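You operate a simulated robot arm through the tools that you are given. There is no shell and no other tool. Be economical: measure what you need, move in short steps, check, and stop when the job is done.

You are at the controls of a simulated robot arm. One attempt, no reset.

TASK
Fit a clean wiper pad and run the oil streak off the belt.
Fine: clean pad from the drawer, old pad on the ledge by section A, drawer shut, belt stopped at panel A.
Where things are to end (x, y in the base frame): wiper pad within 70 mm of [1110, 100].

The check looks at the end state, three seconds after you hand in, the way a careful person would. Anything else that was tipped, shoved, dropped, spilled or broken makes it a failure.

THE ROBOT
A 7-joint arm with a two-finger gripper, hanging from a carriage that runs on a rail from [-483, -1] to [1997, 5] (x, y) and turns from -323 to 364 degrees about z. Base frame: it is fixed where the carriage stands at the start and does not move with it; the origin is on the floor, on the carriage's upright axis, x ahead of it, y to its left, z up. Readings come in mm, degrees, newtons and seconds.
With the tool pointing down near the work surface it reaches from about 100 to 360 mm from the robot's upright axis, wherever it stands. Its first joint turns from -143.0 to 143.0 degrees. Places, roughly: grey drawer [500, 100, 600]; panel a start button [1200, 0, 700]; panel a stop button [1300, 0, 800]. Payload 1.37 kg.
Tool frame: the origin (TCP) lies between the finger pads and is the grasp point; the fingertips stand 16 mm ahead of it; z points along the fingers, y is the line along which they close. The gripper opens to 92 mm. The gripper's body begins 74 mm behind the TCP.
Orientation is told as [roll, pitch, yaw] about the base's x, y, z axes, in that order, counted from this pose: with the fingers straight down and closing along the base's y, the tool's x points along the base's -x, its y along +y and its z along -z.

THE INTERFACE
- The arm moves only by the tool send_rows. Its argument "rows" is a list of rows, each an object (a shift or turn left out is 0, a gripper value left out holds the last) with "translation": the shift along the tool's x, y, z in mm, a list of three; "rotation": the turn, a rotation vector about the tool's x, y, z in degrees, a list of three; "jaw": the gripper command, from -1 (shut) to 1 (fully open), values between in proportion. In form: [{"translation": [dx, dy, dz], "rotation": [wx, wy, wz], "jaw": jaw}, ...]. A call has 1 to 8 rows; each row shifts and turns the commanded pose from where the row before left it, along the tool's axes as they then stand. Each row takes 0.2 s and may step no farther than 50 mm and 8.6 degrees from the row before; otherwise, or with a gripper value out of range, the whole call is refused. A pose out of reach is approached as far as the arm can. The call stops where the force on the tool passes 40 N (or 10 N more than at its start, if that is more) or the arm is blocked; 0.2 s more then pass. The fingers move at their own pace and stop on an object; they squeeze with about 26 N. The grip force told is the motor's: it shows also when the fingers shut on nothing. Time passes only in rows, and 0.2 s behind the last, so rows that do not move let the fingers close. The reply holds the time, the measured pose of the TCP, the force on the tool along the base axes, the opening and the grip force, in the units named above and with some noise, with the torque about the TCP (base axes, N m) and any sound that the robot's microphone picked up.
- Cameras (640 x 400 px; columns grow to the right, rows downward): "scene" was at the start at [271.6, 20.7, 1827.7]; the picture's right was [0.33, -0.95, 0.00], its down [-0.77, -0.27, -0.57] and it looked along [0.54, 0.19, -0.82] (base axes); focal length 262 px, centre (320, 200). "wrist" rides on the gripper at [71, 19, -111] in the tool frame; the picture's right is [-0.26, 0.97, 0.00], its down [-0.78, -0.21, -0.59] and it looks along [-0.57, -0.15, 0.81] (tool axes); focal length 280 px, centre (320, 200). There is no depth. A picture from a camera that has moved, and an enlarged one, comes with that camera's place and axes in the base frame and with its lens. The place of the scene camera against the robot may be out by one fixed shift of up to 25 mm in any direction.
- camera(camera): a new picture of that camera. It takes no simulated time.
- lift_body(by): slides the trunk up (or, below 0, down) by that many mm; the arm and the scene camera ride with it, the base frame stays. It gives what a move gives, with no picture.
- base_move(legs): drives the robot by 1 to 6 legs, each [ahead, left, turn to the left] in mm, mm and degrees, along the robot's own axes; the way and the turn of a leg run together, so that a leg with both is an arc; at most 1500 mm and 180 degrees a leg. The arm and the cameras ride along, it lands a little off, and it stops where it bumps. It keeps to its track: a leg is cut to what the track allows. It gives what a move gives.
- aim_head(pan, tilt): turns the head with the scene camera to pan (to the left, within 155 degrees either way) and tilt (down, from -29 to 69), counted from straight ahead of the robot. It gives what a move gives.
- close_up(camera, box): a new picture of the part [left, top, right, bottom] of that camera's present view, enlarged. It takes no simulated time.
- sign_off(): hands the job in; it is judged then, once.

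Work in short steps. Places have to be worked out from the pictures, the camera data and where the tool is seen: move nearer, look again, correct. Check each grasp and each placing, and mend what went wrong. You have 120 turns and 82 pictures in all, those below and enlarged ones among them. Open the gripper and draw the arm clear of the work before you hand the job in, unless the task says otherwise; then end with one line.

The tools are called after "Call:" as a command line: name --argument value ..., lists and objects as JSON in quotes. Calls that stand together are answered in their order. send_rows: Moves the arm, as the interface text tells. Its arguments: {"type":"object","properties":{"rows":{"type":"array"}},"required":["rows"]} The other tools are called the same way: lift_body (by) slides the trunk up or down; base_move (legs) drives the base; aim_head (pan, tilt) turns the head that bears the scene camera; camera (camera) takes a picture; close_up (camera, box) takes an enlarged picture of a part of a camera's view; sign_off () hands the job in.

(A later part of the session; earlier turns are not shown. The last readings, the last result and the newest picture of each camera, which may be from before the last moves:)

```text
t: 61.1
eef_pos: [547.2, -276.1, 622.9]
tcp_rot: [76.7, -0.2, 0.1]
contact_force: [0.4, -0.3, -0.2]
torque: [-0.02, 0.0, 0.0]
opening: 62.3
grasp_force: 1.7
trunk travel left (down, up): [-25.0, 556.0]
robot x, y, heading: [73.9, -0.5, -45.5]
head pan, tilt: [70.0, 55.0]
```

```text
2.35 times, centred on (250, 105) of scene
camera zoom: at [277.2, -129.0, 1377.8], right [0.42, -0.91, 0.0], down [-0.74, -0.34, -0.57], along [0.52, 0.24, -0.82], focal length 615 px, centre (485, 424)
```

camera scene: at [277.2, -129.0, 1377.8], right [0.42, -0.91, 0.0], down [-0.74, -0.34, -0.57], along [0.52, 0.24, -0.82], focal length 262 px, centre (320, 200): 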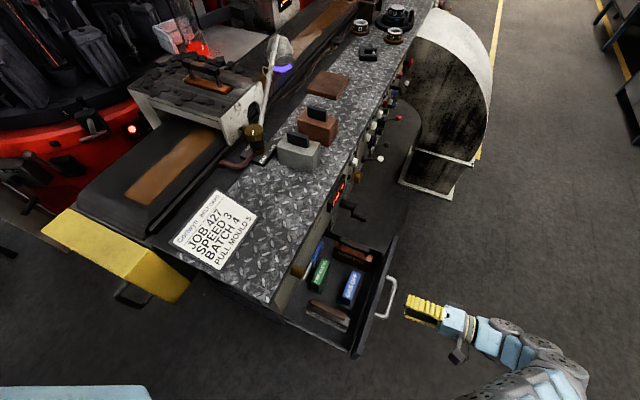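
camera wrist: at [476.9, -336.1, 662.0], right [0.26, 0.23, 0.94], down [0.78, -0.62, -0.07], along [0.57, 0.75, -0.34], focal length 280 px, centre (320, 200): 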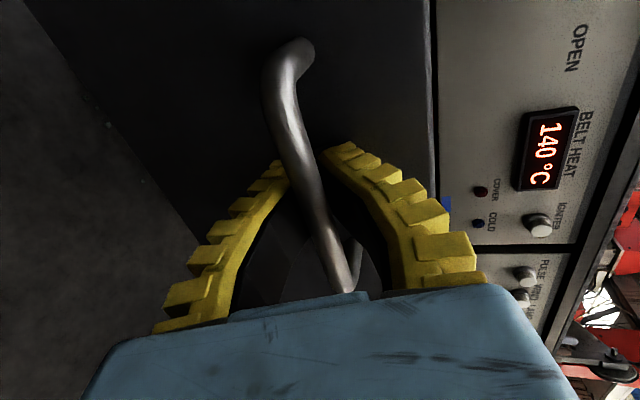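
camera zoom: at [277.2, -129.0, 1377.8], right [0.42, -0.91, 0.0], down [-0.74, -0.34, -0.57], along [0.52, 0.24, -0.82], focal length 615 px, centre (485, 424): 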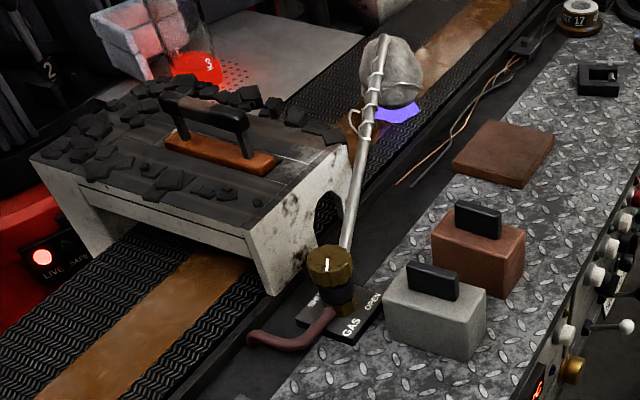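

Call:
close_up --camera "scene" --box '[330, 230, 390, 275]'

Call:
close_up --camera "scene" --box '[310, 290, 370, 335]'

Call:
close_up --camera "scene" --box '[165, 45, 255, 105]'

```text
8.89 times, centred on (360, 252) of scene
camera zoom: at [277.2, -129.0, 1377.8], right [0.42, -0.91, 0.0], down [-0.74, -0.34, -0.57], along [0.52, 0.24, -0.82], focal length 2324 px, centre (-36, -267)
```

zoom: 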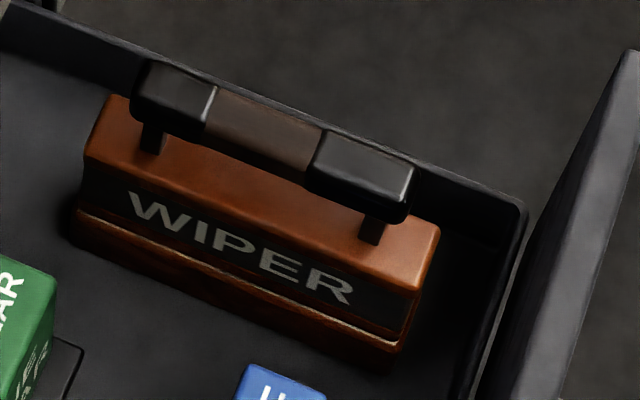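

```text
8.89 times, centred on (340, 312) of scene
camera zoom: at [277.2, -129.0, 1377.8], right [0.42, -0.91, 0.0], down [-0.74, -0.34, -0.57], along [0.52, 0.24, -0.82], focal length 2324 px, centre (142, -800)
```

zoom: 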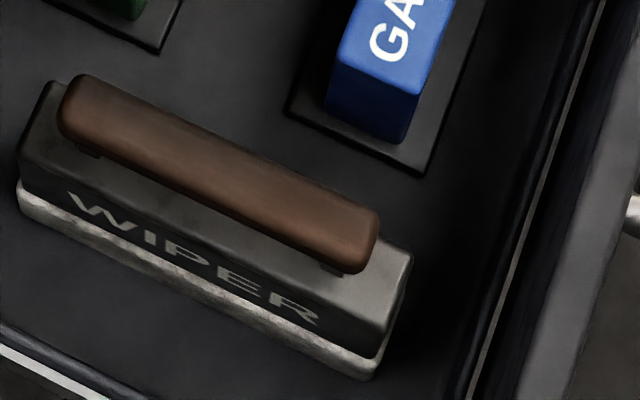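

```text
6.67 times, centred on (210, 75) of scene
camera zoom: at [277.2, -129.0, 1377.8], right [0.42, -0.91, 0.0], down [-0.74, -0.34, -0.57], along [0.52, 0.24, -0.82], focal length 1743 px, centre (1053, 1033)
```

zoom: 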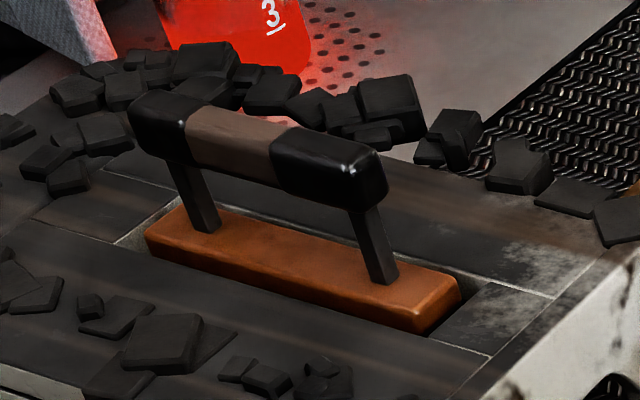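

The clean pad is the white-felt one (near (441,-80,600), handle along y); the orange ones are oil-soaked, and the fitted old pad sits in the bridge slot with its handle along y. First I raise the arm clear and turn the tool back to pointing down.

Call:
lift_body --by 450

Call:
send_rows --rows '[{"rotation": [8.5, 0, 0]}, {"rotation": [8.5, 0, 0]}, {"rotation": [8.5, 0, 0]}, {"rotation": [8.5, 0, 0]}, {"rotation": [8.5, 0, 0]}, {"rotation": [8.5, 0, 0]}, {"rotation": [8.5, 0, 0]}, {"rotation": [8.5, 0, 0]}]'

Call:
send_rows --rows '[{"rotation": [8.5, 0, 0], "jaw": 0.3}, {}]'

```text
refused: 450 is not a number from -400 to 400
```

```text
t: 62.9
eef_pos: [618.7, -312.4, 566.0]
tcp_rot: [8.6, -0.3, 0.0]
contact_force: [0.2, 0.4, 0.3]
torque: [-0.02, 0.01, -0.01]
opening: 62.3
grasp_force: 1.3
out of reach, approached as far as the arm can: row 5, 6, 7, 8
trunk travel left (down, up): [-25.0, 556.0]
robot x, y, heading: [74.6, 3.2, -45.4]
head pan, tilt: [70.0, 55.0]
```

```text
t: 63.5
eef_pos: [639.6, -313.0, 564.1]
tcp_rot: [0.3, -0.2, 0.1]
contact_force: [0.1, 0.6, -0.3]
torque: [0.02, 0.03, 0.01]
opening: 62.4
grasp_force: 2.6
out of reach, approached as far as the arm can: row 1
trunk travel left (down, up): [-25.0, 556.0]
robot x, y, heading: [75.8, 2.1, -45.2]
head pan, tilt: [70.0, 55.0]
```

Raise the trunk in two steps to the top (gives ~1110 mm hand height), staying over the aisle.

Call:
lift_body --by 400

Call:
lift_body --by 150

Call:
send_rows --rows '[{"translation": [0, 0, -45]}, {"translation": [0, 0, -45]}, {"translation": [0, 0, -45]}, {"translation": [0, 0, -45]}, {"translation": [0, 0, -45]}]'

```text
t: 67.3
eef_pos: [640.7, -313.2, 964.6]
tcp_rot: [0.1, -0.2, 0.1]
contact_force: [0.0, -0.1, 0.0]
torque: [-0.03, 0.02, 0.02]
opening: 62.4
grasp_force: 2.3
trunk travel left (down, up): [-425.0, 156.0]
robot x, y, heading: [71.6, 0.8, -45.5]
head pan, tilt: [70.0, 55.0]
```

```text
t: 69.1
eef_pos: [640.1, -312.3, 1114.1]
tcp_rot: [0.2, -0.2, 0.1]
contact_force: [0.3, -0.1, 0.7]
torque: [-0.03, 0.01, -0.02]
opening: 62.5
grasp_force: 1.6
trunk travel left (down, up): [-575.0, 6.0]
robot x, y, heading: [75.5, 1.4, -45.4]
head pan, tilt: [70.0, 55.0]
```

```text
t: 70.3
eef_pos: [717.0, -350.3, 1296.0]
tcp_rot: [0.2, 0.0, 0.1]
contact_force: [0.1, 0.1, -0.8]
torque: [-0.02, -0.05, -0.01]
opening: 62.1
grasp_force: 2.5
out of reach, approached as far as the arm can: row 1, 2, 3, 4, 5
trunk travel left (down, up): [-575.0, 6.0]
robot x, y, heading: [73.7, -0.1, -45.5]
head pan, tilt: [70.0, 55.0]
```

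Turn the base left 60° so the hand swings high over the bench to about (699,381), above the bridge pad.

Call:
base_move --legs '[[0, 0, 60]]'

Call:
send_rows --rows '[{"rotation": [0, 0, -8.5]}, {"rotation": [0, 0, -8.5]}, {"rotation": [0, 0, -8.5]}, {"rotation": [0, 0, -4.5], "jaw": 0.2}, {}]'

Call:
camera --camera "wrist"

```text
t: 73.3
eef_pos: [696.4, 386.3, 1293.1]
tcp_rot: [0.4, 0.0, 60.5]
contact_force: [-0.2, -0.4, 0.1]
torque: [0.0, 0.0, 0.02]
opening: 62.4
grasp_force: 1.5
trunk travel left (down, up): [-575.0, 6.0]
robot x, y, heading: [72.6, 0.9, 15.1]
head pan, tilt: [70.0, 55.0]
```

```text
t: 74.5
eef_pos: [697.5, 386.7, 1295.2]
tcp_rot: [0.2, -0.1, 90.5]
contact_force: [-0.1, -0.7, -0.2]
torque: [0.03, -0.01, 0.03]
opening: 57.8
grasp_force: 1.7
trunk travel left (down, up): [-575.0, 6.0]
robot x, y, heading: [75.5, -3.7, 14.9]
head pan, tilt: [70.0, 55.0]
```

```text
44 pictures are left
camera wrist: at [679.2, 315.2, 1405.0], right [-0.97, 0.25, 0.01], down [0.21, 0.78, 0.59], along [0.14, 0.57, -0.81], focal length 280 px, centre (320, 200)
```

wrist: 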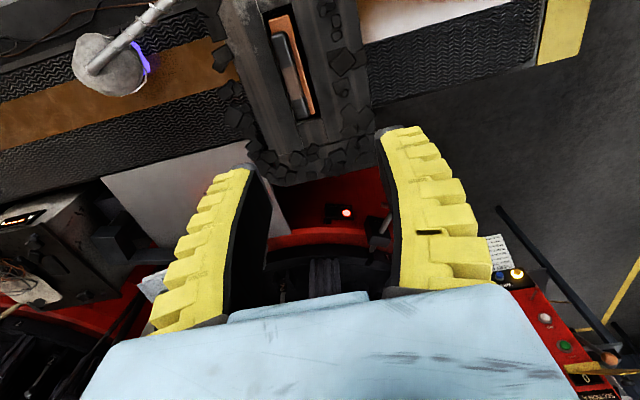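

Pad handle seen around (729,387). Shift the base +60 mm and descend partway, then re-measure.

Call:
base_move --legs '[[58, -15, 0]]'

Call:
send_rows --rows '[{"translation": [0, 20, 20]}, {"translation": [0, 0, 40]}, {"translation": [0, 0, 40]}, {"translation": [0, 0, 30]}]'

Call:
camera --camera "wrist"

```text
t: 75.5
eef_pos: [755.4, 385.7, 1294.1]
tcp_rot: [0.4, -0.1, 90.6]
contact_force: [-0.4, -0.3, 0.3]
torque: [-0.02, -0.02, -0.01]
opening: 58.2
grasp_force: 2.2
trunk travel left (down, up): [-575.0, 6.0]
robot x, y, heading: [133.2, 0.2, 14.9]
head pan, tilt: [70.0, 55.0]
```

```text
t: 76.5
eef_pos: [743.9, 395.5, 1163.1]
tcp_rot: [0.2, -0.2, 90.4]
contact_force: [0.0, -1.3, 0.9]
torque: [-0.04, 0.06, 0.04]
opening: 57.8
grasp_force: 1.7
out of reach, approached as far as the arm can: row 1
trunk travel left (down, up): [-575.0, 6.0]
robot x, y, heading: [129.3, 2.1, 15.2]
head pan, tilt: [70.0, 55.0]
```

```text
43 pictures are left
camera wrist: at [726.3, 323.3, 1272.8], right [-0.97, 0.25, 0.0], down [0.21, 0.78, 0.59], along [0.15, 0.57, -0.81], focal length 280 px, centre (320, 200)
```

wrist: 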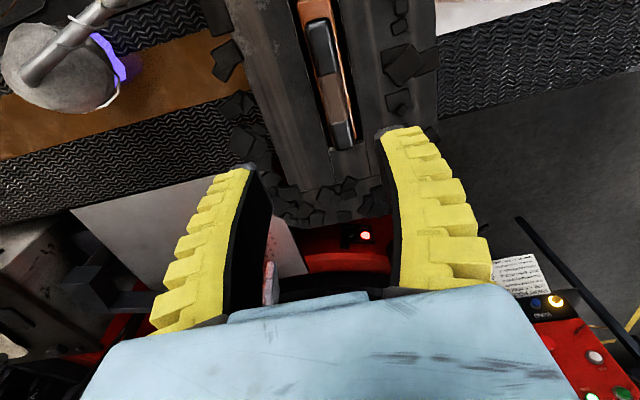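

Handle: centre ≈(731.5,395), top z≈1000, along y. Shift base +50 for reach, recenter and descend to ~60 mm above.

Call:
base_move --legs '[[48, -13, 0]]'

Call:
send_rows --rows '[{"translation": [0, 31, 0]}, {"translation": [0, 31, 20]}, {"translation": [0, 0, 40]}, {"translation": [0, 0, 40]}]'

Call:
camera --camera "wrist"

```text
t: 77.4
eef_pos: [793.7, 393.6, 1162.4]
tcp_rot: [0.3, -0.2, 90.5]
contact_force: [-0.6, -0.1, 0.1]
torque: [0.0, -0.01, -0.02]
opening: 58.1
grasp_force: 2.1
trunk travel left (down, up): [-575.0, 6.0]
robot x, y, heading: [184.0, 0.1, 15.4]
head pan, tilt: [70.0, 55.0]
```

```text
t: 78.4
eef_pos: [731.9, 392.7, 1062.8]
tcp_rot: [0.3, -0.1, 90.5]
contact_force: [0.0, -0.1, 0.8]
torque: [0.0, 0.07, -0.04]
opening: 57.7
grasp_force: 2.0
trunk travel left (down, up): [-575.0, 6.0]
robot x, y, heading: [182.3, 0.6, 15.0]
head pan, tilt: [70.0, 55.0]
```

```text
42 pictures are left
camera wrist: at [714.3, 321.6, 1172.8], right [-0.97, 0.25, 0.01], down [0.21, 0.78, 0.59], along [0.15, 0.57, -0.81], focal length 280 px, centre (320, 200)
```

wrist: 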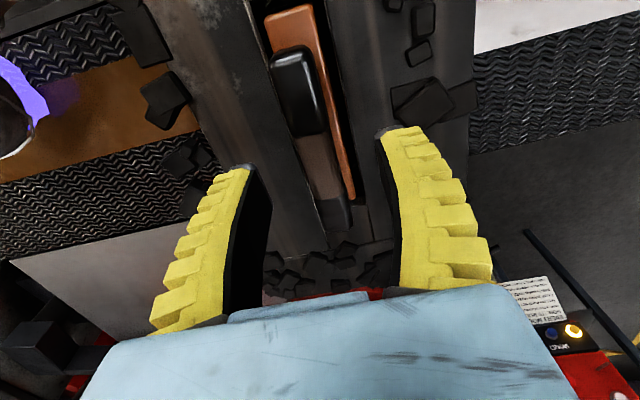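

Aligned; descend to grasp height and close.

Call:
send_rows --rows '[{"translation": [0, -3, 35]}, {"translation": [0, 0, 35]}, {"jaw": -1}, {}, {}, {}]'

Call:
camera --camera "wrist"

```text
t: 79.0
eef_pos: [738.5, 392.8, 1015.7]
tcp_rot: [0.4, 0.1, 90.3]
contact_force: [2.6, -17.5, 35.4]
torque: [-0.54, -2.99, -0.95]
opening: 43.8
grasp_force: 28.0
trunk travel left (down, up): [-575.0, 6.0]
robot x, y, heading: [179.8, -2.9, 14.8]
head pan, tilt: [70.0, 55.0]
stopped in row 2: the force on the tool passed its limit at 104 N (the readings are from after the stop); the commanded pose is now the measured one
```

```text
41 pictures are left
camera wrist: at [720.1, 322.2, 1125.2], right [-0.97, 0.25, 0.0], down [0.21, 0.78, 0.59], along [0.15, 0.57, -0.81], focal length 280 px, centre (320, 200)
```

wrist: 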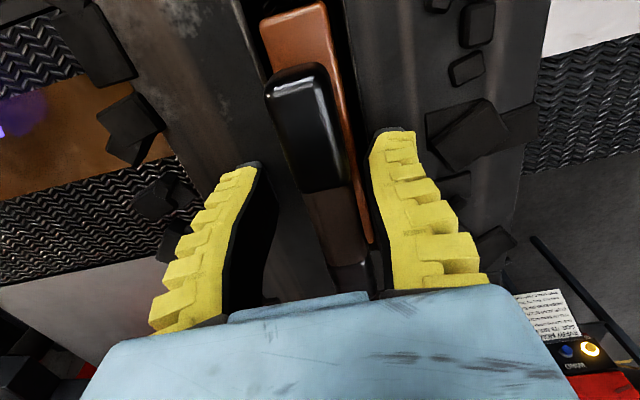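

Stopped on contact: fingertips touched the bridge top at z≈1000; re-triangulating the brown handle section gives the handle at (734,390,1047), already between the fingers. Raise 20 mm, recenter and close.

Call:
send_rows --rows '[{"translation": [0, 0, -20], "jaw": 0.2}, {"translation": [0, 4, 0]}, {}]'

Call:
send_rows --rows '[{"jaw": -1}, {}, {}, {}]'

Call:
camera --camera "wrist"

```text
t: 79.8
eef_pos: [730.8, 392.7, 1031.0]
tcp_rot: [0.5, 0.2, 90.4]
contact_force: [-0.2, 0.4, 0.6]
torque: [-0.03, -0.02, 0.0]
opening: 57.7
grasp_force: 2.2
trunk travel left (down, up): [-575.0, 6.0]
robot x, y, heading: [175.3, 0.6, 15.0]
head pan, tilt: [70.0, 55.0]
```

```text
t: 80.8
eef_pos: [730.1, 392.1, 1030.1]
tcp_rot: [0.6, 0.2, 90.4]
contact_force: [-0.8, 0.1, -3.2]
torque: [0.01, 0.01, 0.03]
opening: 6.1
grasp_force: 26.0
trunk travel left (down, up): [-575.0, 6.0]
robot x, y, heading: [181.7, 1.0, 15.2]
head pan, tilt: [70.0, 55.0]
```

```text
40 pictures are left
camera wrist: at [712.7, 322.0, 1141.0], right [-0.97, 0.25, 0.01], down [0.21, 0.78, 0.58], along [0.14, 0.57, -0.81], focal length 280 px, centre (320, 200)
```

wrist: 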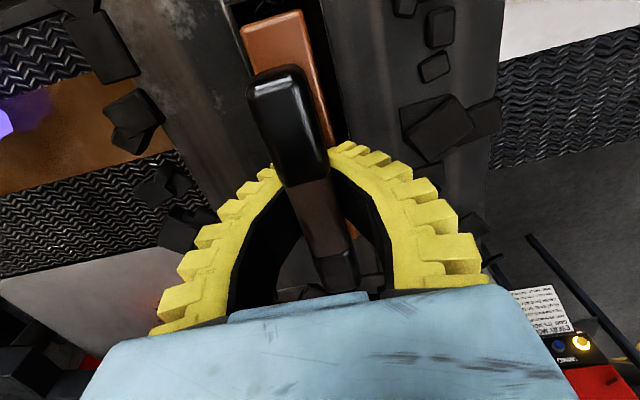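

Fingers closed under the handle (opening 6), not on it. Open, raise ~18 mm, and close again.

Call:
send_rows --rows '[{"jaw": 0.2}, {}, {"translation": [0, -2, -18]}, {"jaw": -1}, {}, {}, {}]'

Call:
camera --camera "wrist"

```text
t: 82.4
eef_pos: [733.8, 393.8, 1050.6]
tcp_rot: [0.5, 0.3, 90.4]
contact_force: [0.8, -2.3, 9.5]
torque: [0.04, -0.02, -0.06]
opening: 11.5
grasp_force: 26.0
trunk travel left (down, up): [-575.0, 6.0]
robot x, y, heading: [179.1, 2.7, 15.0]
head pan, tilt: [70.0, 55.0]
```

```text
39 pictures are left
camera wrist: at [716.0, 322.9, 1159.9], right [-0.97, 0.25, 0.01], down [0.21, 0.78, 0.58], along [0.14, 0.57, -0.81], focal length 280 px, centre (320, 200)
```

wrist: 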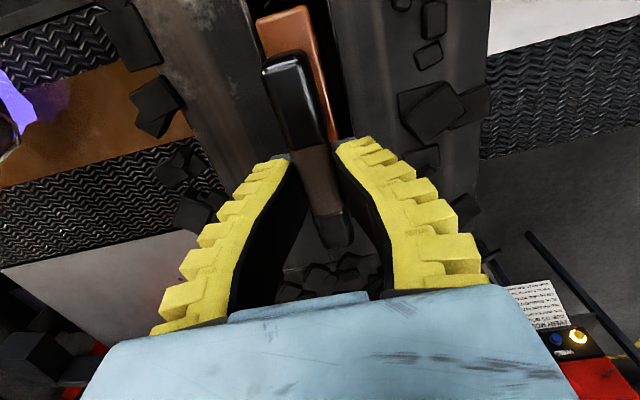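

Grip pushes the hand upward, so the handle's centre is between these two heights. Retry at ~1041.

Call:
send_rows --rows '[{"jaw": 0.2}, {}, {"translation": [0, 0, 9]}, {"jaw": -1}, {}, {}, {}]'

```text
t: 84.0
eef_pos: [734.5, 392.4, 1040.7]
tcp_rot: [0.5, 0.2, 90.3]
contact_force: [2.6, -2.4, 11.1]
torque: [0.03, -0.02, -0.08]
opening: 12.4
grasp_force: 26.3
trunk travel left (down, up): [-575.0, 6.0]
robot x, y, heading: [181.8, -2.3, 14.9]
head pan, tilt: [70.0, 55.0]
```

Call:
send_rows --rows '[{"translation": [0, 0, -15]}, {"translation": [0, 0, -25]}, {"translation": [0, 0, -30]}]'

Call:
camera --camera "wrist"

```text
t: 84.8
eef_pos: [731.2, 392.7, 1110.4]
tcp_rot: [0.6, 0.2, 90.5]
contact_force: [-0.9, 0.3, -4.1]
torque: [0.02, 0.0, -0.03]
opening: 7.6
grasp_force: 26.4
trunk travel left (down, up): [-575.0, 6.0]
robot x, y, heading: [181.1, 0.3, 15.0]
head pan, tilt: [70.0, 55.0]
```

```text
38 pictures are left
camera wrist: at [714.2, 322.1, 1220.3], right [-0.97, 0.25, 0.01], down [0.21, 0.78, 0.58], along [0.14, 0.57, -0.81], focal length 280 px, centre (320, 200)
```

wrist: 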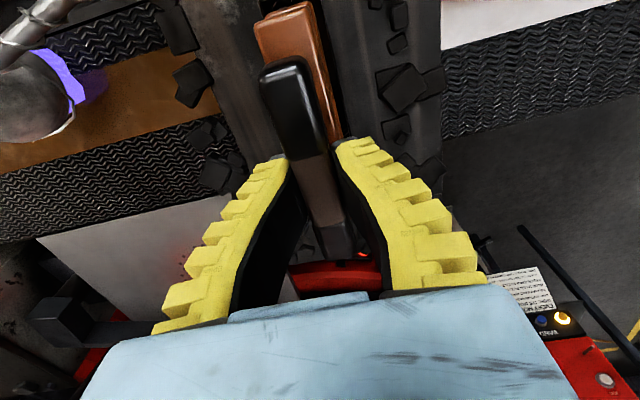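

The old pad is lifted out. Raise further, then swing right and drive along toward (1110,100).

Call:
send_rows --rows '[{"translation": [0, 0, -40]}, {"translation": [0, 0, -40]}, {"translation": [0, 0, -40]}]'

Call:
base_move --legs '[[0, 0, -26]]'

Call:
camera --camera "wrist"

```text
t: 85.6
eef_pos: [758.2, 410.2, 1217.2]
tcp_rot: [0.7, 0.3, 90.5]
contact_force: [-0.7, -0.2, -4.9]
torque: [0.06, -0.01, 0.01]
opening: 7.6
grasp_force: 25.4
out of reach, approached as far as the arm can: row 2, 3
trunk travel left (down, up): [-575.0, 6.0]
robot x, y, heading: [181.4, 0.8, 15.1]
head pan, tilt: [70.0, 55.0]
```

```text
t: 87.3
eef_pos: [879.4, 115.5, 1217.4]
tcp_rot: [0.6, 0.2, 64.3]
contact_force: [0.1, 0.2, -4.3]
torque: [0.01, 0.0, 0.0]
opening: 7.7
grasp_force: 26.4
trunk travel left (down, up): [-575.0, 6.0]
robot x, y, heading: [183.4, -0.3, -11.0]
head pan, tilt: [70.0, 55.0]
```

```text
37 pictures are left
camera wrist: at [833.5, 58.8, 1327.7], right [-0.76, 0.65, 0.01], down [0.54, 0.61, 0.58], along [0.38, 0.45, -0.81], focal length 280 px, centre (320, 200)
```

wrist: 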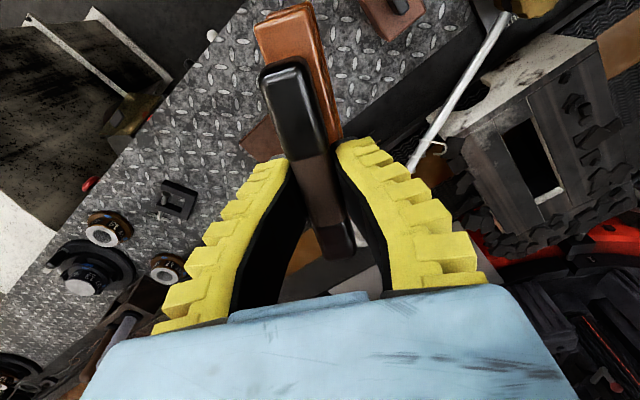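

Call:
base_move --legs '[[311, 60, 0]]'

Call:
send_rows --rows '[{"translation": [13, 18, 30]}, {"translation": [13, 18, 30]}, {"translation": [13, 18, 30]}, {"translation": [12, 17, 30]}]'

Call:
camera --camera "wrist"

```text
t: 89.4
eef_pos: [1197.3, 112.8, 1217.1]
tcp_rot: [0.6, 0.3, 64.1]
contact_force: [-0.3, 1.0, -3.4]
torque: [0.03, -0.01, -0.03]
opening: 7.6
grasp_force: 26.0
trunk travel left (down, up): [-575.0, 6.0]
robot x, y, heading: [498.2, 1.3, -11.4]
head pan, tilt: [70.0, 55.0]
```

```text
t: 90.4
eef_pos: [1127.8, 102.8, 1100.9]
tcp_rot: [0.6, 0.2, 64.2]
contact_force: [0.2, 0.8, -3.7]
torque: [0.01, 0.0, 0.01]
opening: 7.8
grasp_force: 26.3
out of reach, approached as far as the arm can: row 1, 2
trunk travel left (down, up): [-575.0, 6.0]
robot x, y, heading: [499.2, 2.7, -11.3]
head pan, tilt: [70.0, 55.0]
```

```text
36 pictures are left
camera wrist: at [1080.1, 46.8, 1211.4], right [-0.75, 0.66, 0.01], down [0.54, 0.61, 0.58], along [0.38, 0.45, -0.81], focal length 280 px, centre (320, 200)
```

wrist: 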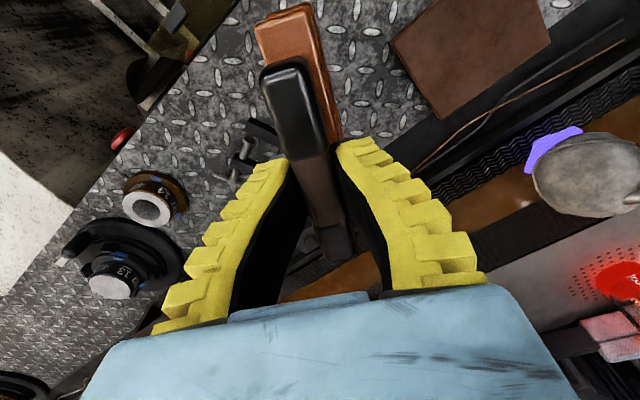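

Clear spot between the mat (edge x≈1047) and the clamp (x≈1234). Lower toward the plate.

Call:
send_rows --rows '[{"translation": [5, 11, 30]}, {"translation": [0, 0, 30]}, {"translation": [0, 0, 30]}, {}]'

Call:
aim_head --pan 25 --tilt 45

Call:
camera --camera "scene"

```text
t: 91.4
eef_pos: [1111.7, 102.9, 1012.4]
tcp_rot: [0.5, 0.4, 64.3]
contact_force: [0.2, 1.6, -0.2]
torque: [0.02, 0.0, 0.02]
opening: 15.4
grasp_force: 26.4
trunk travel left (down, up): [-575.0, 6.0]
robot x, y, heading: [500.4, 2.4, -11.3]
head pan, tilt: [70.0, 55.0]
```

```text
t: 92.6
eef_pos: [1111.8, 102.5, 1011.9]
tcp_rot: [0.6, 0.4, 64.1]
contact_force: [-0.1, 0.4, -2.1]
torque: [0.02, 0.04, -0.02]
opening: 14.6
grasp_force: 26.4
trunk travel left (down, up): [-575.0, 6.0]
robot x, y, heading: [499.9, 1.2, -11.4]
head pan, tilt: [25.0, 45.0]
```

```text
35 pictures are left
camera scene: at [777.2, -25.4, 1941.1], right [0.24, -0.97, 0.0], down [-0.69, -0.17, -0.71], along [0.69, 0.17, -0.71], focal length 262 px, centre (320, 200)
```

scene: 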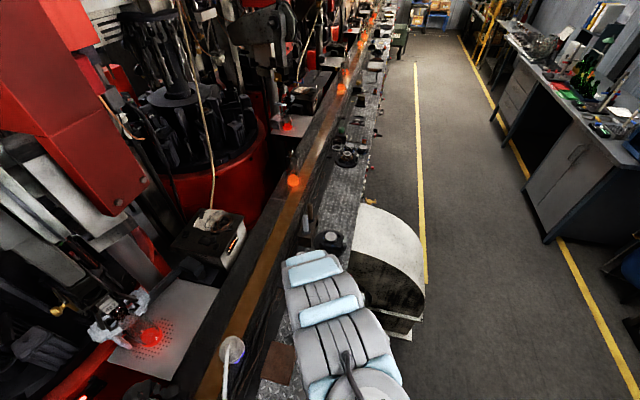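

Call:
camera --camera "wrist"

```text
34 pictures are left
camera wrist: at [1065.1, 46.8, 1122.4], right [-0.75, 0.66, 0.01], down [0.54, 0.61, 0.58], along [0.38, 0.44, -0.81], focal length 280 px, centre (320, 200)
```

wrist: 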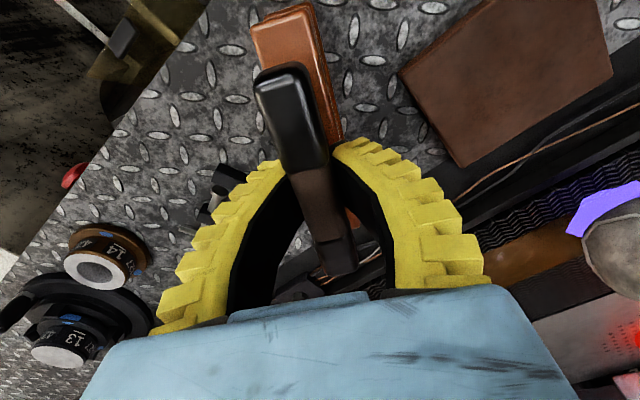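

Call:
send_rows --rows '[{"translation": [0, 0, 5]}, {}]'

```text
t: 93.2
eef_pos: [1112.5, 101.3, 1007.7]
tcp_rot: [0.6, 0.3, 64.2]
contact_force: [-0.1, -0.2, -3.3]
torque: [0.0, 0.01, 0.02]
opening: 6.0
grasp_force: 25.6
trunk travel left (down, up): [-575.0, 6.0]
robot x, y, heading: [499.1, 1.6, -11.5]
head pan, tilt: [25.0, 45.0]
```

Readings indicate the pad now rests on the plate with the fingers slipped under the handle. Open gently and look.

Call:
send_rows --rows '[{"jaw": -0.5}, {"jaw": 0}, {"jaw": 0.3}, {}]'

Call:
camera --camera "wrist"

```text
t: 94.2
eef_pos: [1111.9, 101.6, 1008.1]
tcp_rot: [0.6, 0.3, 64.1]
contact_force: [-0.3, -0.1, 0.5]
torque: [0.0, -0.03, 0.01]
opening: 62.3
grasp_force: 1.5
trunk travel left (down, up): [-575.0, 6.0]
robot x, y, heading: [501.6, 0.3, -11.3]
head pan, tilt: [25.0, 45.0]
```

```text
33 pictures are left
camera wrist: at [1066.1, 47.1, 1118.0], right [-0.75, 0.66, 0.01], down [0.54, 0.61, 0.58], along [0.38, 0.44, -0.81], focal length 280 px, centre (320, 200)
```

wrist: 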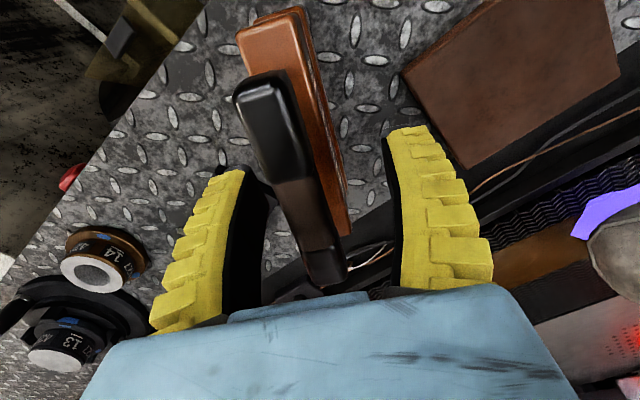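

The pad stands on the plate, fingers free. Retreat straight up.

Call:
send_rows --rows '[{"translation": [0, 0, -20]}, {"translation": [0, 0, -30]}, {"translation": [0, 0, -40]}, {"translation": [0, 0, -40]}, {"translation": [0, 0, -30]}]'

Call:
camera --camera "wrist"

```text
t: 95.4
eef_pos: [1153.5, 117.1, 1143.7]
tcp_rot: [0.9, 0.5, 64.0]
contact_force: [-0.5, 0.4, 0.3]
torque: [0.03, -0.02, 0.03]
opening: 62.3
grasp_force: 1.6
out of reach, approached as far as the arm can: row 3, 4, 5
trunk travel left (down, up): [-575.0, 6.0]
robot x, y, heading: [497.2, 2.5, -11.2]
head pan, tilt: [25.0, 45.0]
```

```text
32 pictures are left
camera wrist: at [1107.1, 61.5, 1254.5], right [-0.75, 0.66, 0.01], down [0.54, 0.61, 0.58], along [0.37, 0.44, -0.81], focal length 280 px, centre (320, 200)
```

wrist: 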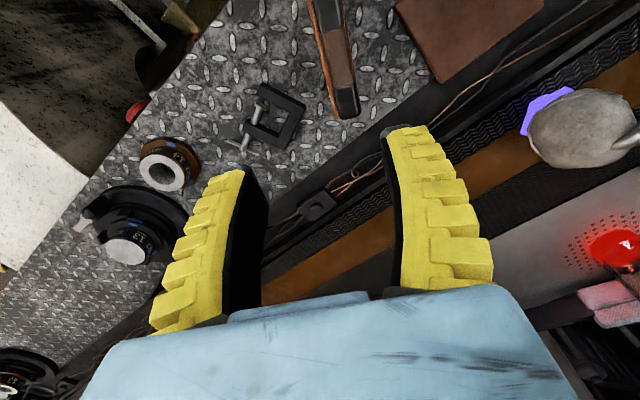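

Old pad is placed upright. Drive the base back ~530 mm and swing right to come over the drawer.

Call:
base_move --legs '[[-517, -103, 0], [0, 0, -20]]'

Call:
send_rows --rows '[{"rotation": [0, 0, -8.5]}, {"rotation": [0, 0, -8.5]}, {"rotation": [0, 0, -8.5]}, {"rotation": [0, 0, -8.5]}, {"rotation": [0, 0, -8.5]}, {"rotation": [0, 0, -3.5], "jaw": 0.2}, {}]'

Call:
aim_head --pan 40 --tilt 60

Call:
camera --camera "wrist"

```text
t: 99.5
eef_pos: [626.0, -111.9, 1142.9]
tcp_rot: [0.8, 0.4, 44.4]
contact_force: [-0.4, 0.3, -0.4]
torque: [0.02, 0.0, -0.01]
opening: 62.1
grasp_force: 2.2
trunk travel left (down, up): [-575.0, 6.0]
robot x, y, heading: [-30.9, 3.2, -31.2]
head pan, tilt: [25.0, 45.0]
```

```text
t: 101.1
eef_pos: [625.1, -111.9, 1143.7]
tcp_rot: [0.8, -0.3, 90.3]
contact_force: [0.3, 0.2, 0.3]
torque: [0.02, -0.03, -0.01]
opening: 58.0
grasp_force: 2.3
trunk travel left (down, up): [-575.0, 6.0]
robot x, y, heading: [-32.4, -0.9, -31.4]
head pan, tilt: [25.0, 45.0]
```

```text
t: 101.9
eef_pos: [626.3, -112.6, 1143.5]
tcp_rot: [0.7, -0.3, 90.3]
contact_force: [0.4, 0.4, 0.3]
torque: [-0.03, -0.01, 0.01]
opening: 57.7
grasp_force: 2.0
trunk travel left (down, up): [-575.0, 6.0]
robot x, y, heading: [-27.6, 0.5, -31.0]
head pan, tilt: [40.0, 60.0]
```

```text
31 pictures are left
camera wrist: at [608.1, -183.8, 1253.4], right [-0.97, 0.26, 0.01], down [0.22, 0.78, 0.59], along [0.14, 0.57, -0.81], focal length 280 px, centre (320, 200)
```

wrist: 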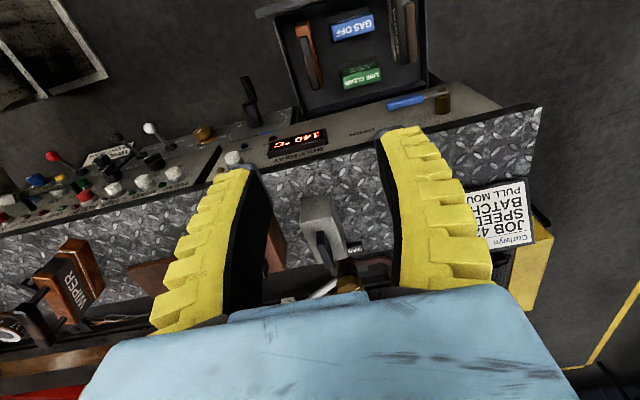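

Clean wiper seen at about (457,-90). Retract and descend toward it.

Call:
send_rows --rows '[{"translation": [0, 22, 36]}, {"translation": [0, 22, 36]}, {"translation": [0, 22, 36]}, {"translation": [0, 22, 36]}, {"translation": [0, 22, 36]}, {"translation": [0, 22, 36]}, {"translation": [0, 22, 36]}, {"translation": [0, 18, 20]}]'

Call:
camera --camera "wrist"

```text
t: 103.7
eef_pos: [451.7, -110.9, 873.5]
tcp_rot: [0.8, -0.3, 90.3]
contact_force: [0.1, 1.0, 0.5]
torque: [0.0, 0.05, 0.03]
opening: 57.8
grasp_force: 2.0
trunk travel left (down, up): [-575.0, 6.0]
robot x, y, heading: [-29.5, 2.0, -30.8]
head pan, tilt: [40.0, 60.0]
```

```text
30 pictures are left
camera wrist: at [435.0, -182.4, 983.7], right [-0.97, 0.26, 0.01], down [0.22, 0.78, 0.59], along [0.14, 0.57, -0.81], focal length 280 px, centre (320, 200)
```

wrist: 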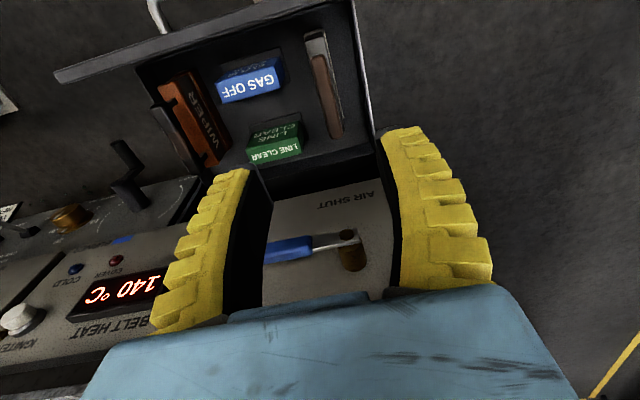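

Triangulated: clean wiper handle centre ≈(449,-79), top z≈586. I'll narrow the jaw to ~46 mm, add a slight 6° tilt to stay clear of the knob above, lower the trunk 180 and look again.

Call:
send_rows --rows '[{"rotation": [0, -6, 0], "jaw": 0.0}, {"translation": [0, 3, 0]}, {}]'

Call:
lift_body --by -180

Call:
camera --camera "wrist"

Call:
camera --camera "scene"

```text
t: 104.5
eef_pos: [447.8, -111.5, 873.8]
tcp_rot: [0.8, -6.3, 90.3]
contact_force: [0.9, 0.4, 0.3]
torque: [0.03, -0.01, 0.02]
opening: 49.1
grasp_force: 2.0
trunk travel left (down, up): [-575.0, 6.0]
robot x, y, heading: [-29.9, 1.6, -31.0]
head pan, tilt: [40.0, 60.0]
```

```text
t: 106.5
eef_pos: [447.3, -111.8, 695.7]
tcp_rot: [0.8, -6.3, 90.3]
contact_force: [-0.2, -0.7, -0.2]
torque: [0.02, -0.04, 0.01]
opening: 49.0
grasp_force: 2.2
trunk travel left (down, up): [-395.0, 186.0]
robot x, y, heading: [-34.2, 1.6, -31.1]
head pan, tilt: [40.0, 60.0]
```

```text
29 pictures are left
camera wrist: at [430.6, -194.4, 795.9], right [-0.97, 0.25, 0.04], down [0.22, 0.71, 0.67], along [0.14, 0.65, -0.74], focal length 280 px, centre (320, 200)
```

wrist: 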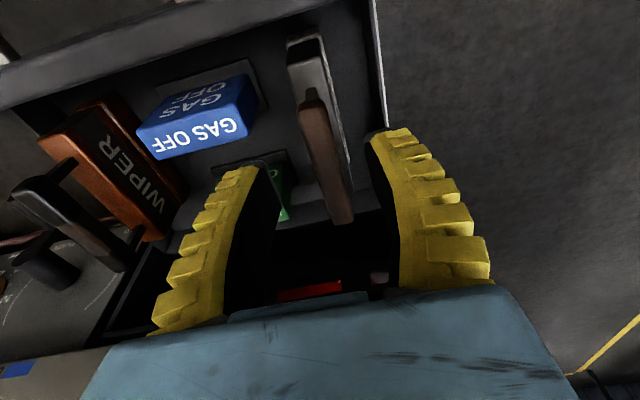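

```text
28 pictures are left
camera scene: at [207.8, -106.1, 1741.8], right [0.16, -0.99, 0.0], down [-0.86, -0.13, -0.5], along [0.49, 0.08, -0.87], focal length 262 px, centre (320, 200)
```

scene: 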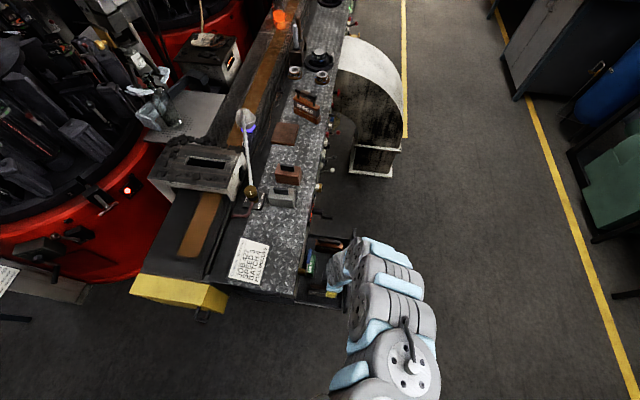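

Handle probably at z≈610 with y from -125 to -5. Approach to just above it, slightly toward the front, and check.

Call:
send_rows --rows '[{"translation": [-11, -3, 29]}, {"translation": [-10, 0, 24]}, {}]'

Call:
camera --camera "wrist"

```text
t: 107.3
eef_pos: [448.1, -84.6, 643.2]
tcp_rot: [0.8, -6.3, 90.3]
contact_force: [-0.6, -0.4, 0.7]
torque: [-0.01, 0.0, -0.03]
opening: 49.3
grasp_force: 1.6
trunk travel left (down, up): [-395.0, 186.0]
robot x, y, heading: [-32.7, -3.8, -31.1]
head pan, tilt: [40.0, 60.0]
```

```text
27 pictures are left
camera wrist: at [431.6, -167.2, 744.5], right [-0.97, 0.25, 0.04], down [0.22, 0.71, 0.67], along [0.14, 0.65, -0.74], focal length 280 px, centre (320, 200)
```

wrist: 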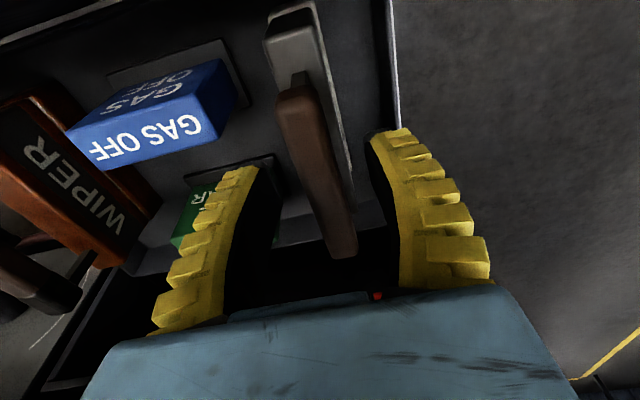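

Re-triangulation of the near end puts the handle at z≈640, y centre ≈-82, so the fingers already straddle it. Close and read.

Call:
send_rows --rows '[{"translation": [0, 2, 3]}, {"jaw": -1}, {}, {}, {}]'

Call:
camera --camera "wrist"

```text
t: 108.5
eef_pos: [446.8, -83.2, 641.3]
tcp_rot: [0.9, -6.3, 90.3]
contact_force: [0.1, -1.1, 10.8]
torque: [-0.06, 0.01, -0.04]
opening: 12.4
grasp_force: 26.0
trunk travel left (down, up): [-395.0, 186.0]
robot x, y, heading: [-26.4, 0.0, -31.1]
head pan, tilt: [40.0, 60.0]
```

```text
26 pictures are left
camera wrist: at [430.2, -167.6, 742.6], right [-0.97, 0.25, 0.04], down [0.22, 0.71, 0.67], along [0.14, 0.65, -0.74], focal length 280 px, centre (320, 200)
```

wrist: 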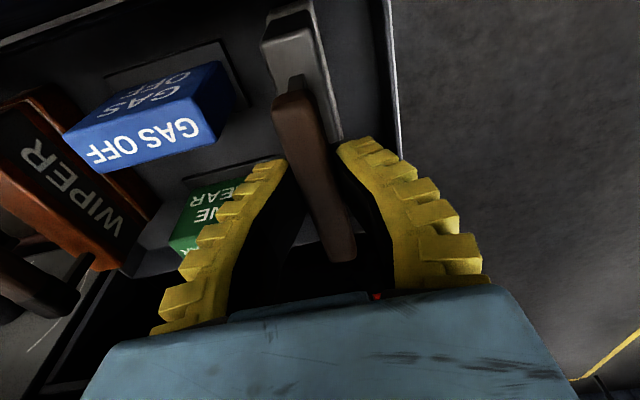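

Same grip signature as before (12 mm). Lift 45 mm, shift ~18 mm toward -y (knob above at (454,-5,819)), and check.

Call:
send_rows --rows '[{"translation": [0, 0, -15]}, {"translation": [0, 0, -20]}, {"translation": [10, 0, -15]}]'

Call:
camera --camera "wrist"

```text
t: 109.3
eef_pos: [447.9, -99.8, 688.6]
tcp_rot: [0.8, -6.3, 90.2]
contact_force: [-0.3, 1.9, -3.7]
torque: [-0.03, 0.02, 0.01]
opening: 7.6
grasp_force: 26.2
trunk travel left (down, up): [-395.0, 186.0]
robot x, y, heading: [-30.1, 0.7, -31.0]
head pan, tilt: [40.0, 60.0]
```

```text
25 pictures are left
camera wrist: at [430.7, -182.8, 790.5], right [-0.97, 0.25, 0.04], down [0.22, 0.71, 0.67], along [0.14, 0.65, -0.74], focal length 280 px, centre (320, 200)
```

wrist: 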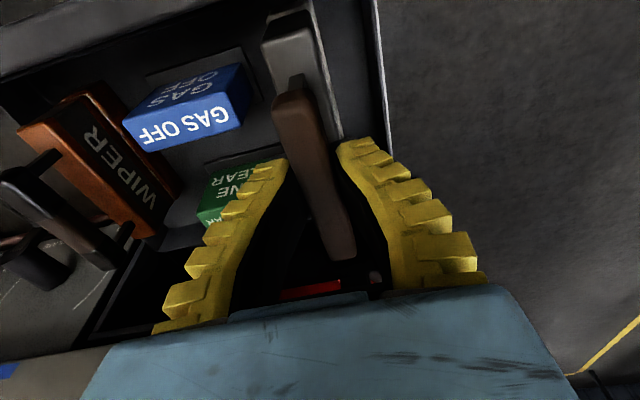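

Held. Raise the trunk 180 mm straight up out of the drawer.

Call:
lift_body --by 180

Call:
send_rows --rows '[{"translation": [0, -22, -36]}, {"translation": [0, -22, -36]}, {"translation": [0, -22, -36]}, {"translation": [0, -22, -36]}, {"translation": [0, -22, -36]}, {"translation": [0, -22, -36]}, {"translation": [0, -22, -36]}, {"translation": [0, -22, -30]}]'

Call:
camera --camera "wrist"

```text
t: 111.3
eef_pos: [446.7, -100.7, 867.8]
tcp_rot: [0.7, -6.2, 90.3]
contact_force: [-0.3, -0.2, -3.4]
torque: [-0.02, -0.03, 0.02]
opening: 7.8
grasp_force: 26.0
trunk travel left (down, up): [-575.0, 6.0]
robot x, y, heading: [-33.5, -3.7, -31.2]
head pan, tilt: [40.0, 60.0]
```

```text
t: 113.1
eef_pos: [627.8, -129.8, 1147.0]
tcp_rot: [0.9, -6.3, 90.3]
contact_force: [0.4, 1.0, -4.1]
torque: [-0.08, -0.02, 0.0]
opening: 7.5
grasp_force: 26.3
trunk travel left (down, up): [-575.0, 6.0]
robot x, y, heading: [-27.6, 2.9, -30.9]
head pan, tilt: [40.0, 60.0]
```

```text
24 pictures are left
camera wrist: at [611.1, -212.0, 1248.1], right [-0.97, 0.25, 0.04], down [0.22, 0.71, 0.67], along [0.14, 0.65, -0.74], focal length 280 px, centre (320, 200)
```

wrist: 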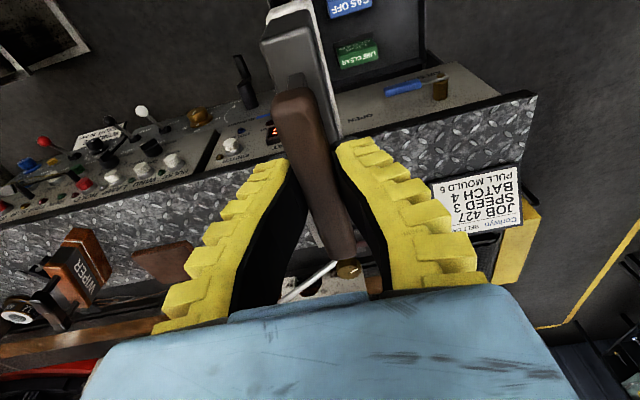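

Clean pad securely held. Raise the hand, turn left 46° (over the belt beside the bridge), then approach the slot.

Call:
send_rows --rows '[{"translation": [0, -10, -30]}, {"translation": [0, -15, -30]}, {"translation": [0, -15, -20]}, {}]'

Call:
base_move --legs '[[0, 0, 46]]'

Call:
camera --camera "wrist"

```text
t: 114.1
eef_pos: [670.8, -140.4, 1224.7]
tcp_rot: [0.7, -6.3, 90.3]
contact_force: [0.5, 0.2, -3.7]
torque: [-0.03, -0.01, 0.01]
opening: 7.5
grasp_force: 25.9
trunk travel left (down, up): [-575.0, 6.0]
robot x, y, heading: [-32.6, -0.2, -31.0]
head pan, tilt: [40.0, 60.0]
```

```text
t: 116.6
eef_pos: [556.5, 405.6, 1224.8]
tcp_rot: [0.8, -6.3, 136.4]
contact_force: [-0.7, 0.9, -3.7]
torque: [-0.04, -0.04, 0.04]
opening: 8.0
grasp_force: 26.2
trunk travel left (down, up): [-575.0, 6.0]
robot x, y, heading: [-27.0, -0.9, 14.8]
head pan, tilt: [40.0, 60.0]
```

```text
23 pictures are left
camera wrist: at [604.0, 336.4, 1326.4], right [-0.85, -0.52, 0.04], down [-0.36, 0.65, 0.67], along [-0.37, 0.56, -0.74], focal length 280 px, centre (320, 200)
```

wrist: 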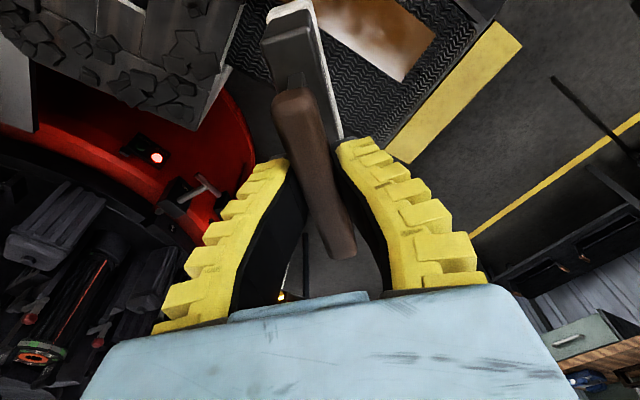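

Rotate yaw back to 90° about the vertical (pad stays upright), then view the bridge.

Call:
send_rows --rows '[{"rotation": [0.93, 0, 8.45]}, {"rotation": [0.93, 0, 8.45]}, {"rotation": [0.93, 0, 8.45]}, {"rotation": [0.93, 0, 8.45]}, {"rotation": [0.93, 0, 8.45]}, {"rotation": [0.39, 0, 3.5]}, {}]'

Call:
base_move --legs '[[126, -33, 0]]'

Call:
camera --camera "wrist"

```text
t: 118.2
eef_pos: [564.1, 412.6, 1220.6]
tcp_rot: [0.7, -5.6, 90.2]
contact_force: [0.4, -1.1, -3.9]
torque: [-0.04, -0.02, 0.01]
opening: 7.6
grasp_force: 26.3
out of reach, approached as far as the arm can: row 4, 5
trunk travel left (down, up): [-575.0, 6.0]
robot x, y, heading: [-32.4, -1.7, 15.0]
head pan, tilt: [40.0, 60.0]
```

```text
t: 119.5
eef_pos: [694.0, 415.4, 1219.1]
tcp_rot: [0.7, -5.7, 90.4]
contact_force: [0.3, 0.0, -3.5]
torque: [0.01, 0.04, 0.0]
opening: 7.8
grasp_force: 25.8
trunk travel left (down, up): [-575.0, 6.0]
robot x, y, heading: [101.1, -2.3, 15.1]
head pan, tilt: [40.0, 60.0]
```

```text
22 pictures are left
camera wrist: at [677.7, 333.1, 1323.4], right [-0.97, 0.25, 0.04], down [0.21, 0.72, 0.66], along [0.14, 0.65, -0.75], focal length 280 px, centre (320, 200)
```

wrist: 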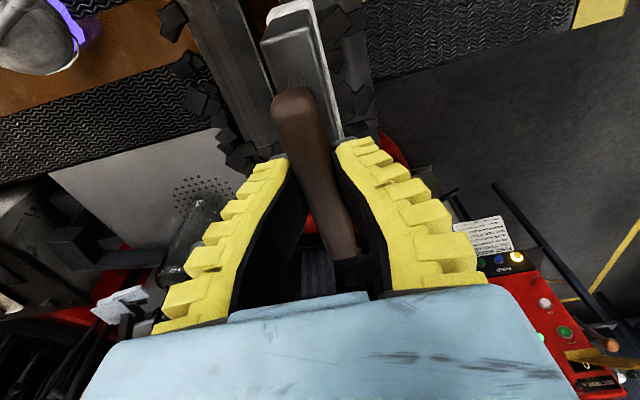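

From the two held-pad views, the clean pad's centre is ~3 mm +y of the TCP; the slot centre is ≈(733,386). I'll go to TCP (733,383,1180) and check with the head camera.

Call:
base_move --legs '[[76, -20, 0]]'

Call:
send_rows --rows '[{"translation": [12, 13, 12]}, {"translation": [12, 13, 12]}, {"translation": [12, 14, 12]}, {}]'

Call:
aim_head --pan 25 --tilt 58

Call:
camera --camera "scene"

```text
t: 120.5
eef_pos: [773.4, 415.3, 1220.8]
tcp_rot: [0.6, -5.6, 90.2]
contact_force: [0.5, -0.9, -3.7]
torque: [-0.03, 0.0, 0.01]
opening: 7.7
grasp_force: 26.2
trunk travel left (down, up): [-575.0, 6.0]
robot x, y, heading: [178.8, 0.9, 14.9]
head pan, tilt: [40.0, 60.0]
```

```text
t: 121.5
eef_pos: [750.7, 397.3, 1165.9]
tcp_rot: [0.8, -5.6, 90.4]
contact_force: [0.4, -0.2, -3.0]
torque: [-0.02, 0.03, 0.0]
opening: 7.7
grasp_force: 25.9
out of reach, approached as far as the arm can: row 1, 2, 3
trunk travel left (down, up): [-575.0, 6.0]
robot x, y, heading: [177.9, -3.8, 15.3]
head pan, tilt: [40.0, 60.0]
```

```text
t: 122.3
eef_pos: [752.5, 396.7, 1166.5]
tcp_rot: [0.8, -5.5, 90.4]
contact_force: [0.0, 0.5, -4.6]
torque: [-0.03, -0.01, 0.05]
opening: 7.6
grasp_force: 25.8
trunk travel left (down, up): [-575.0, 6.0]
robot x, y, heading: [182.0, -0.4, 15.4]
head pan, tilt: [25.0, 58.0]
```

```text
21 pictures are left
camera scene: at [427.8, 99.1, 1924.0], right [0.64, -0.76, 0.0], down [-0.65, -0.55, -0.53], along [0.4, 0.34, -0.85], focal length 262 px, centre (320, 200)
```

scene: 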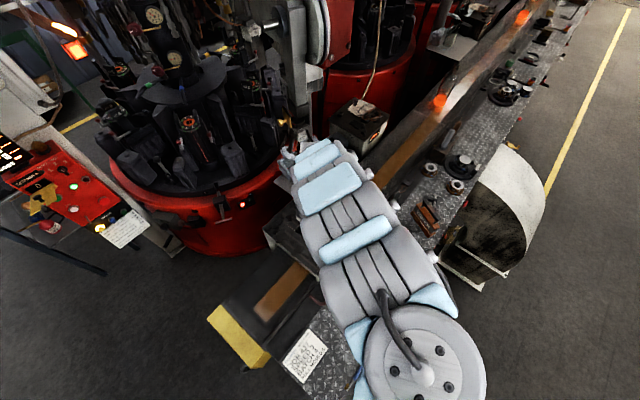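

Arm hides the slot, so I rely on the measured coordinates. Back the base 32 mm for reach, then position exactly at (733,383).

Call:
base_move --legs '[[-31, 8, 0]]'

Call:
send_rows --rows '[{}, {}]'

```text
t: 123.1
eef_pos: [721.4, 396.9, 1167.0]
tcp_rot: [0.7, -5.5, 90.3]
contact_force: [-0.5, 0.1, -3.3]
torque: [-0.01, 0.04, 0.03]
opening: 7.5
grasp_force: 25.9
trunk travel left (down, up): [-575.0, 6.0]
robot x, y, heading: [148.6, 2.9, 15.1]
head pan, tilt: [25.0, 58.0]
```

```text
t: 123.7
eef_pos: [720.6, 396.8, 1166.4]
tcp_rot: [0.9, -5.4, 90.4]
contact_force: [-0.1, 0.4, -4.3]
torque: [-0.06, -0.01, -0.04]
opening: 7.6
grasp_force: 26.4
trunk travel left (down, up): [-575.0, 6.0]
robot x, y, heading: [147.8, -0.0, 15.0]
head pan, tilt: [25.0, 58.0]
```

Call:
send_rows --rows '[{"translation": [7, -6, 2]}, {"translation": [7, -6.5, 3]}, {}, {}]'

Call:
camera --camera "wrist"

```text
t: 124.7
eef_pos: [733.8, 382.7, 1159.4]
tcp_rot: [0.9, -5.5, 90.5]
contact_force: [-0.7, -0.4, -3.6]
torque: [-0.01, -0.01, -0.02]
opening: 7.5
grasp_force: 25.5
trunk travel left (down, up): [-575.0, 6.0]
robot x, y, heading: [146.9, 0.8, 15.1]
head pan, tilt: [25.0, 58.0]
```

```text
20 pictures are left
camera wrist: at [716.3, 301.6, 1262.5], right [-0.97, 0.25, 0.04], down [0.21, 0.72, 0.66], along [0.14, 0.65, -0.75], focal length 280 px, centre (320, 200)
```

wrist: 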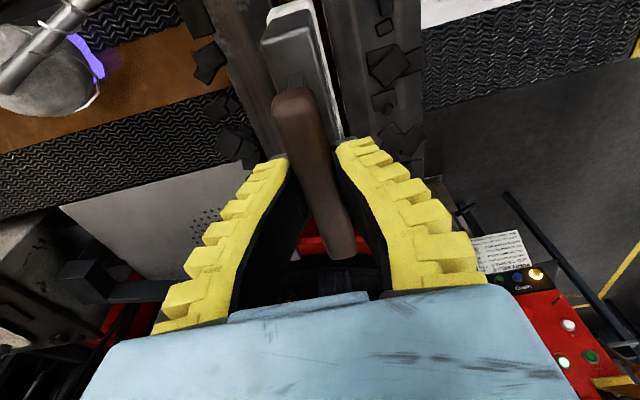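

Lower slowly, watching the forces.

Call:
send_rows --rows '[{"translation": [1.5, 0, 15]}, {"translation": [1.5, 0, 15]}, {}]'

Call:
send_rows --rows '[{"translation": [1.5, 0, 15]}, {"translation": [1.5, 0, 15]}, {}]'

```text
t: 125.5
eef_pos: [731.8, 383.2, 1129.7]
tcp_rot: [0.8, -5.5, 90.3]
contact_force: [-0.3, 0.6, -3.8]
torque: [-0.04, -0.03, -0.03]
opening: 7.5
grasp_force: 26.4
trunk travel left (down, up): [-575.0, 6.0]
robot x, y, heading: [149.3, -2.5, 15.1]
head pan, tilt: [25.0, 58.0]
```

```text
t: 126.3
eef_pos: [732.6, 382.5, 1101.3]
tcp_rot: [0.7, -5.6, 90.4]
contact_force: [-0.1, 0.7, -4.0]
torque: [0.02, 0.02, 0.01]
opening: 7.6
grasp_force: 25.8
trunk travel left (down, up): [-575.0, 6.0]
robot x, y, heading: [147.7, 3.4, 15.2]
head pan, tilt: [25.0, 58.0]
```

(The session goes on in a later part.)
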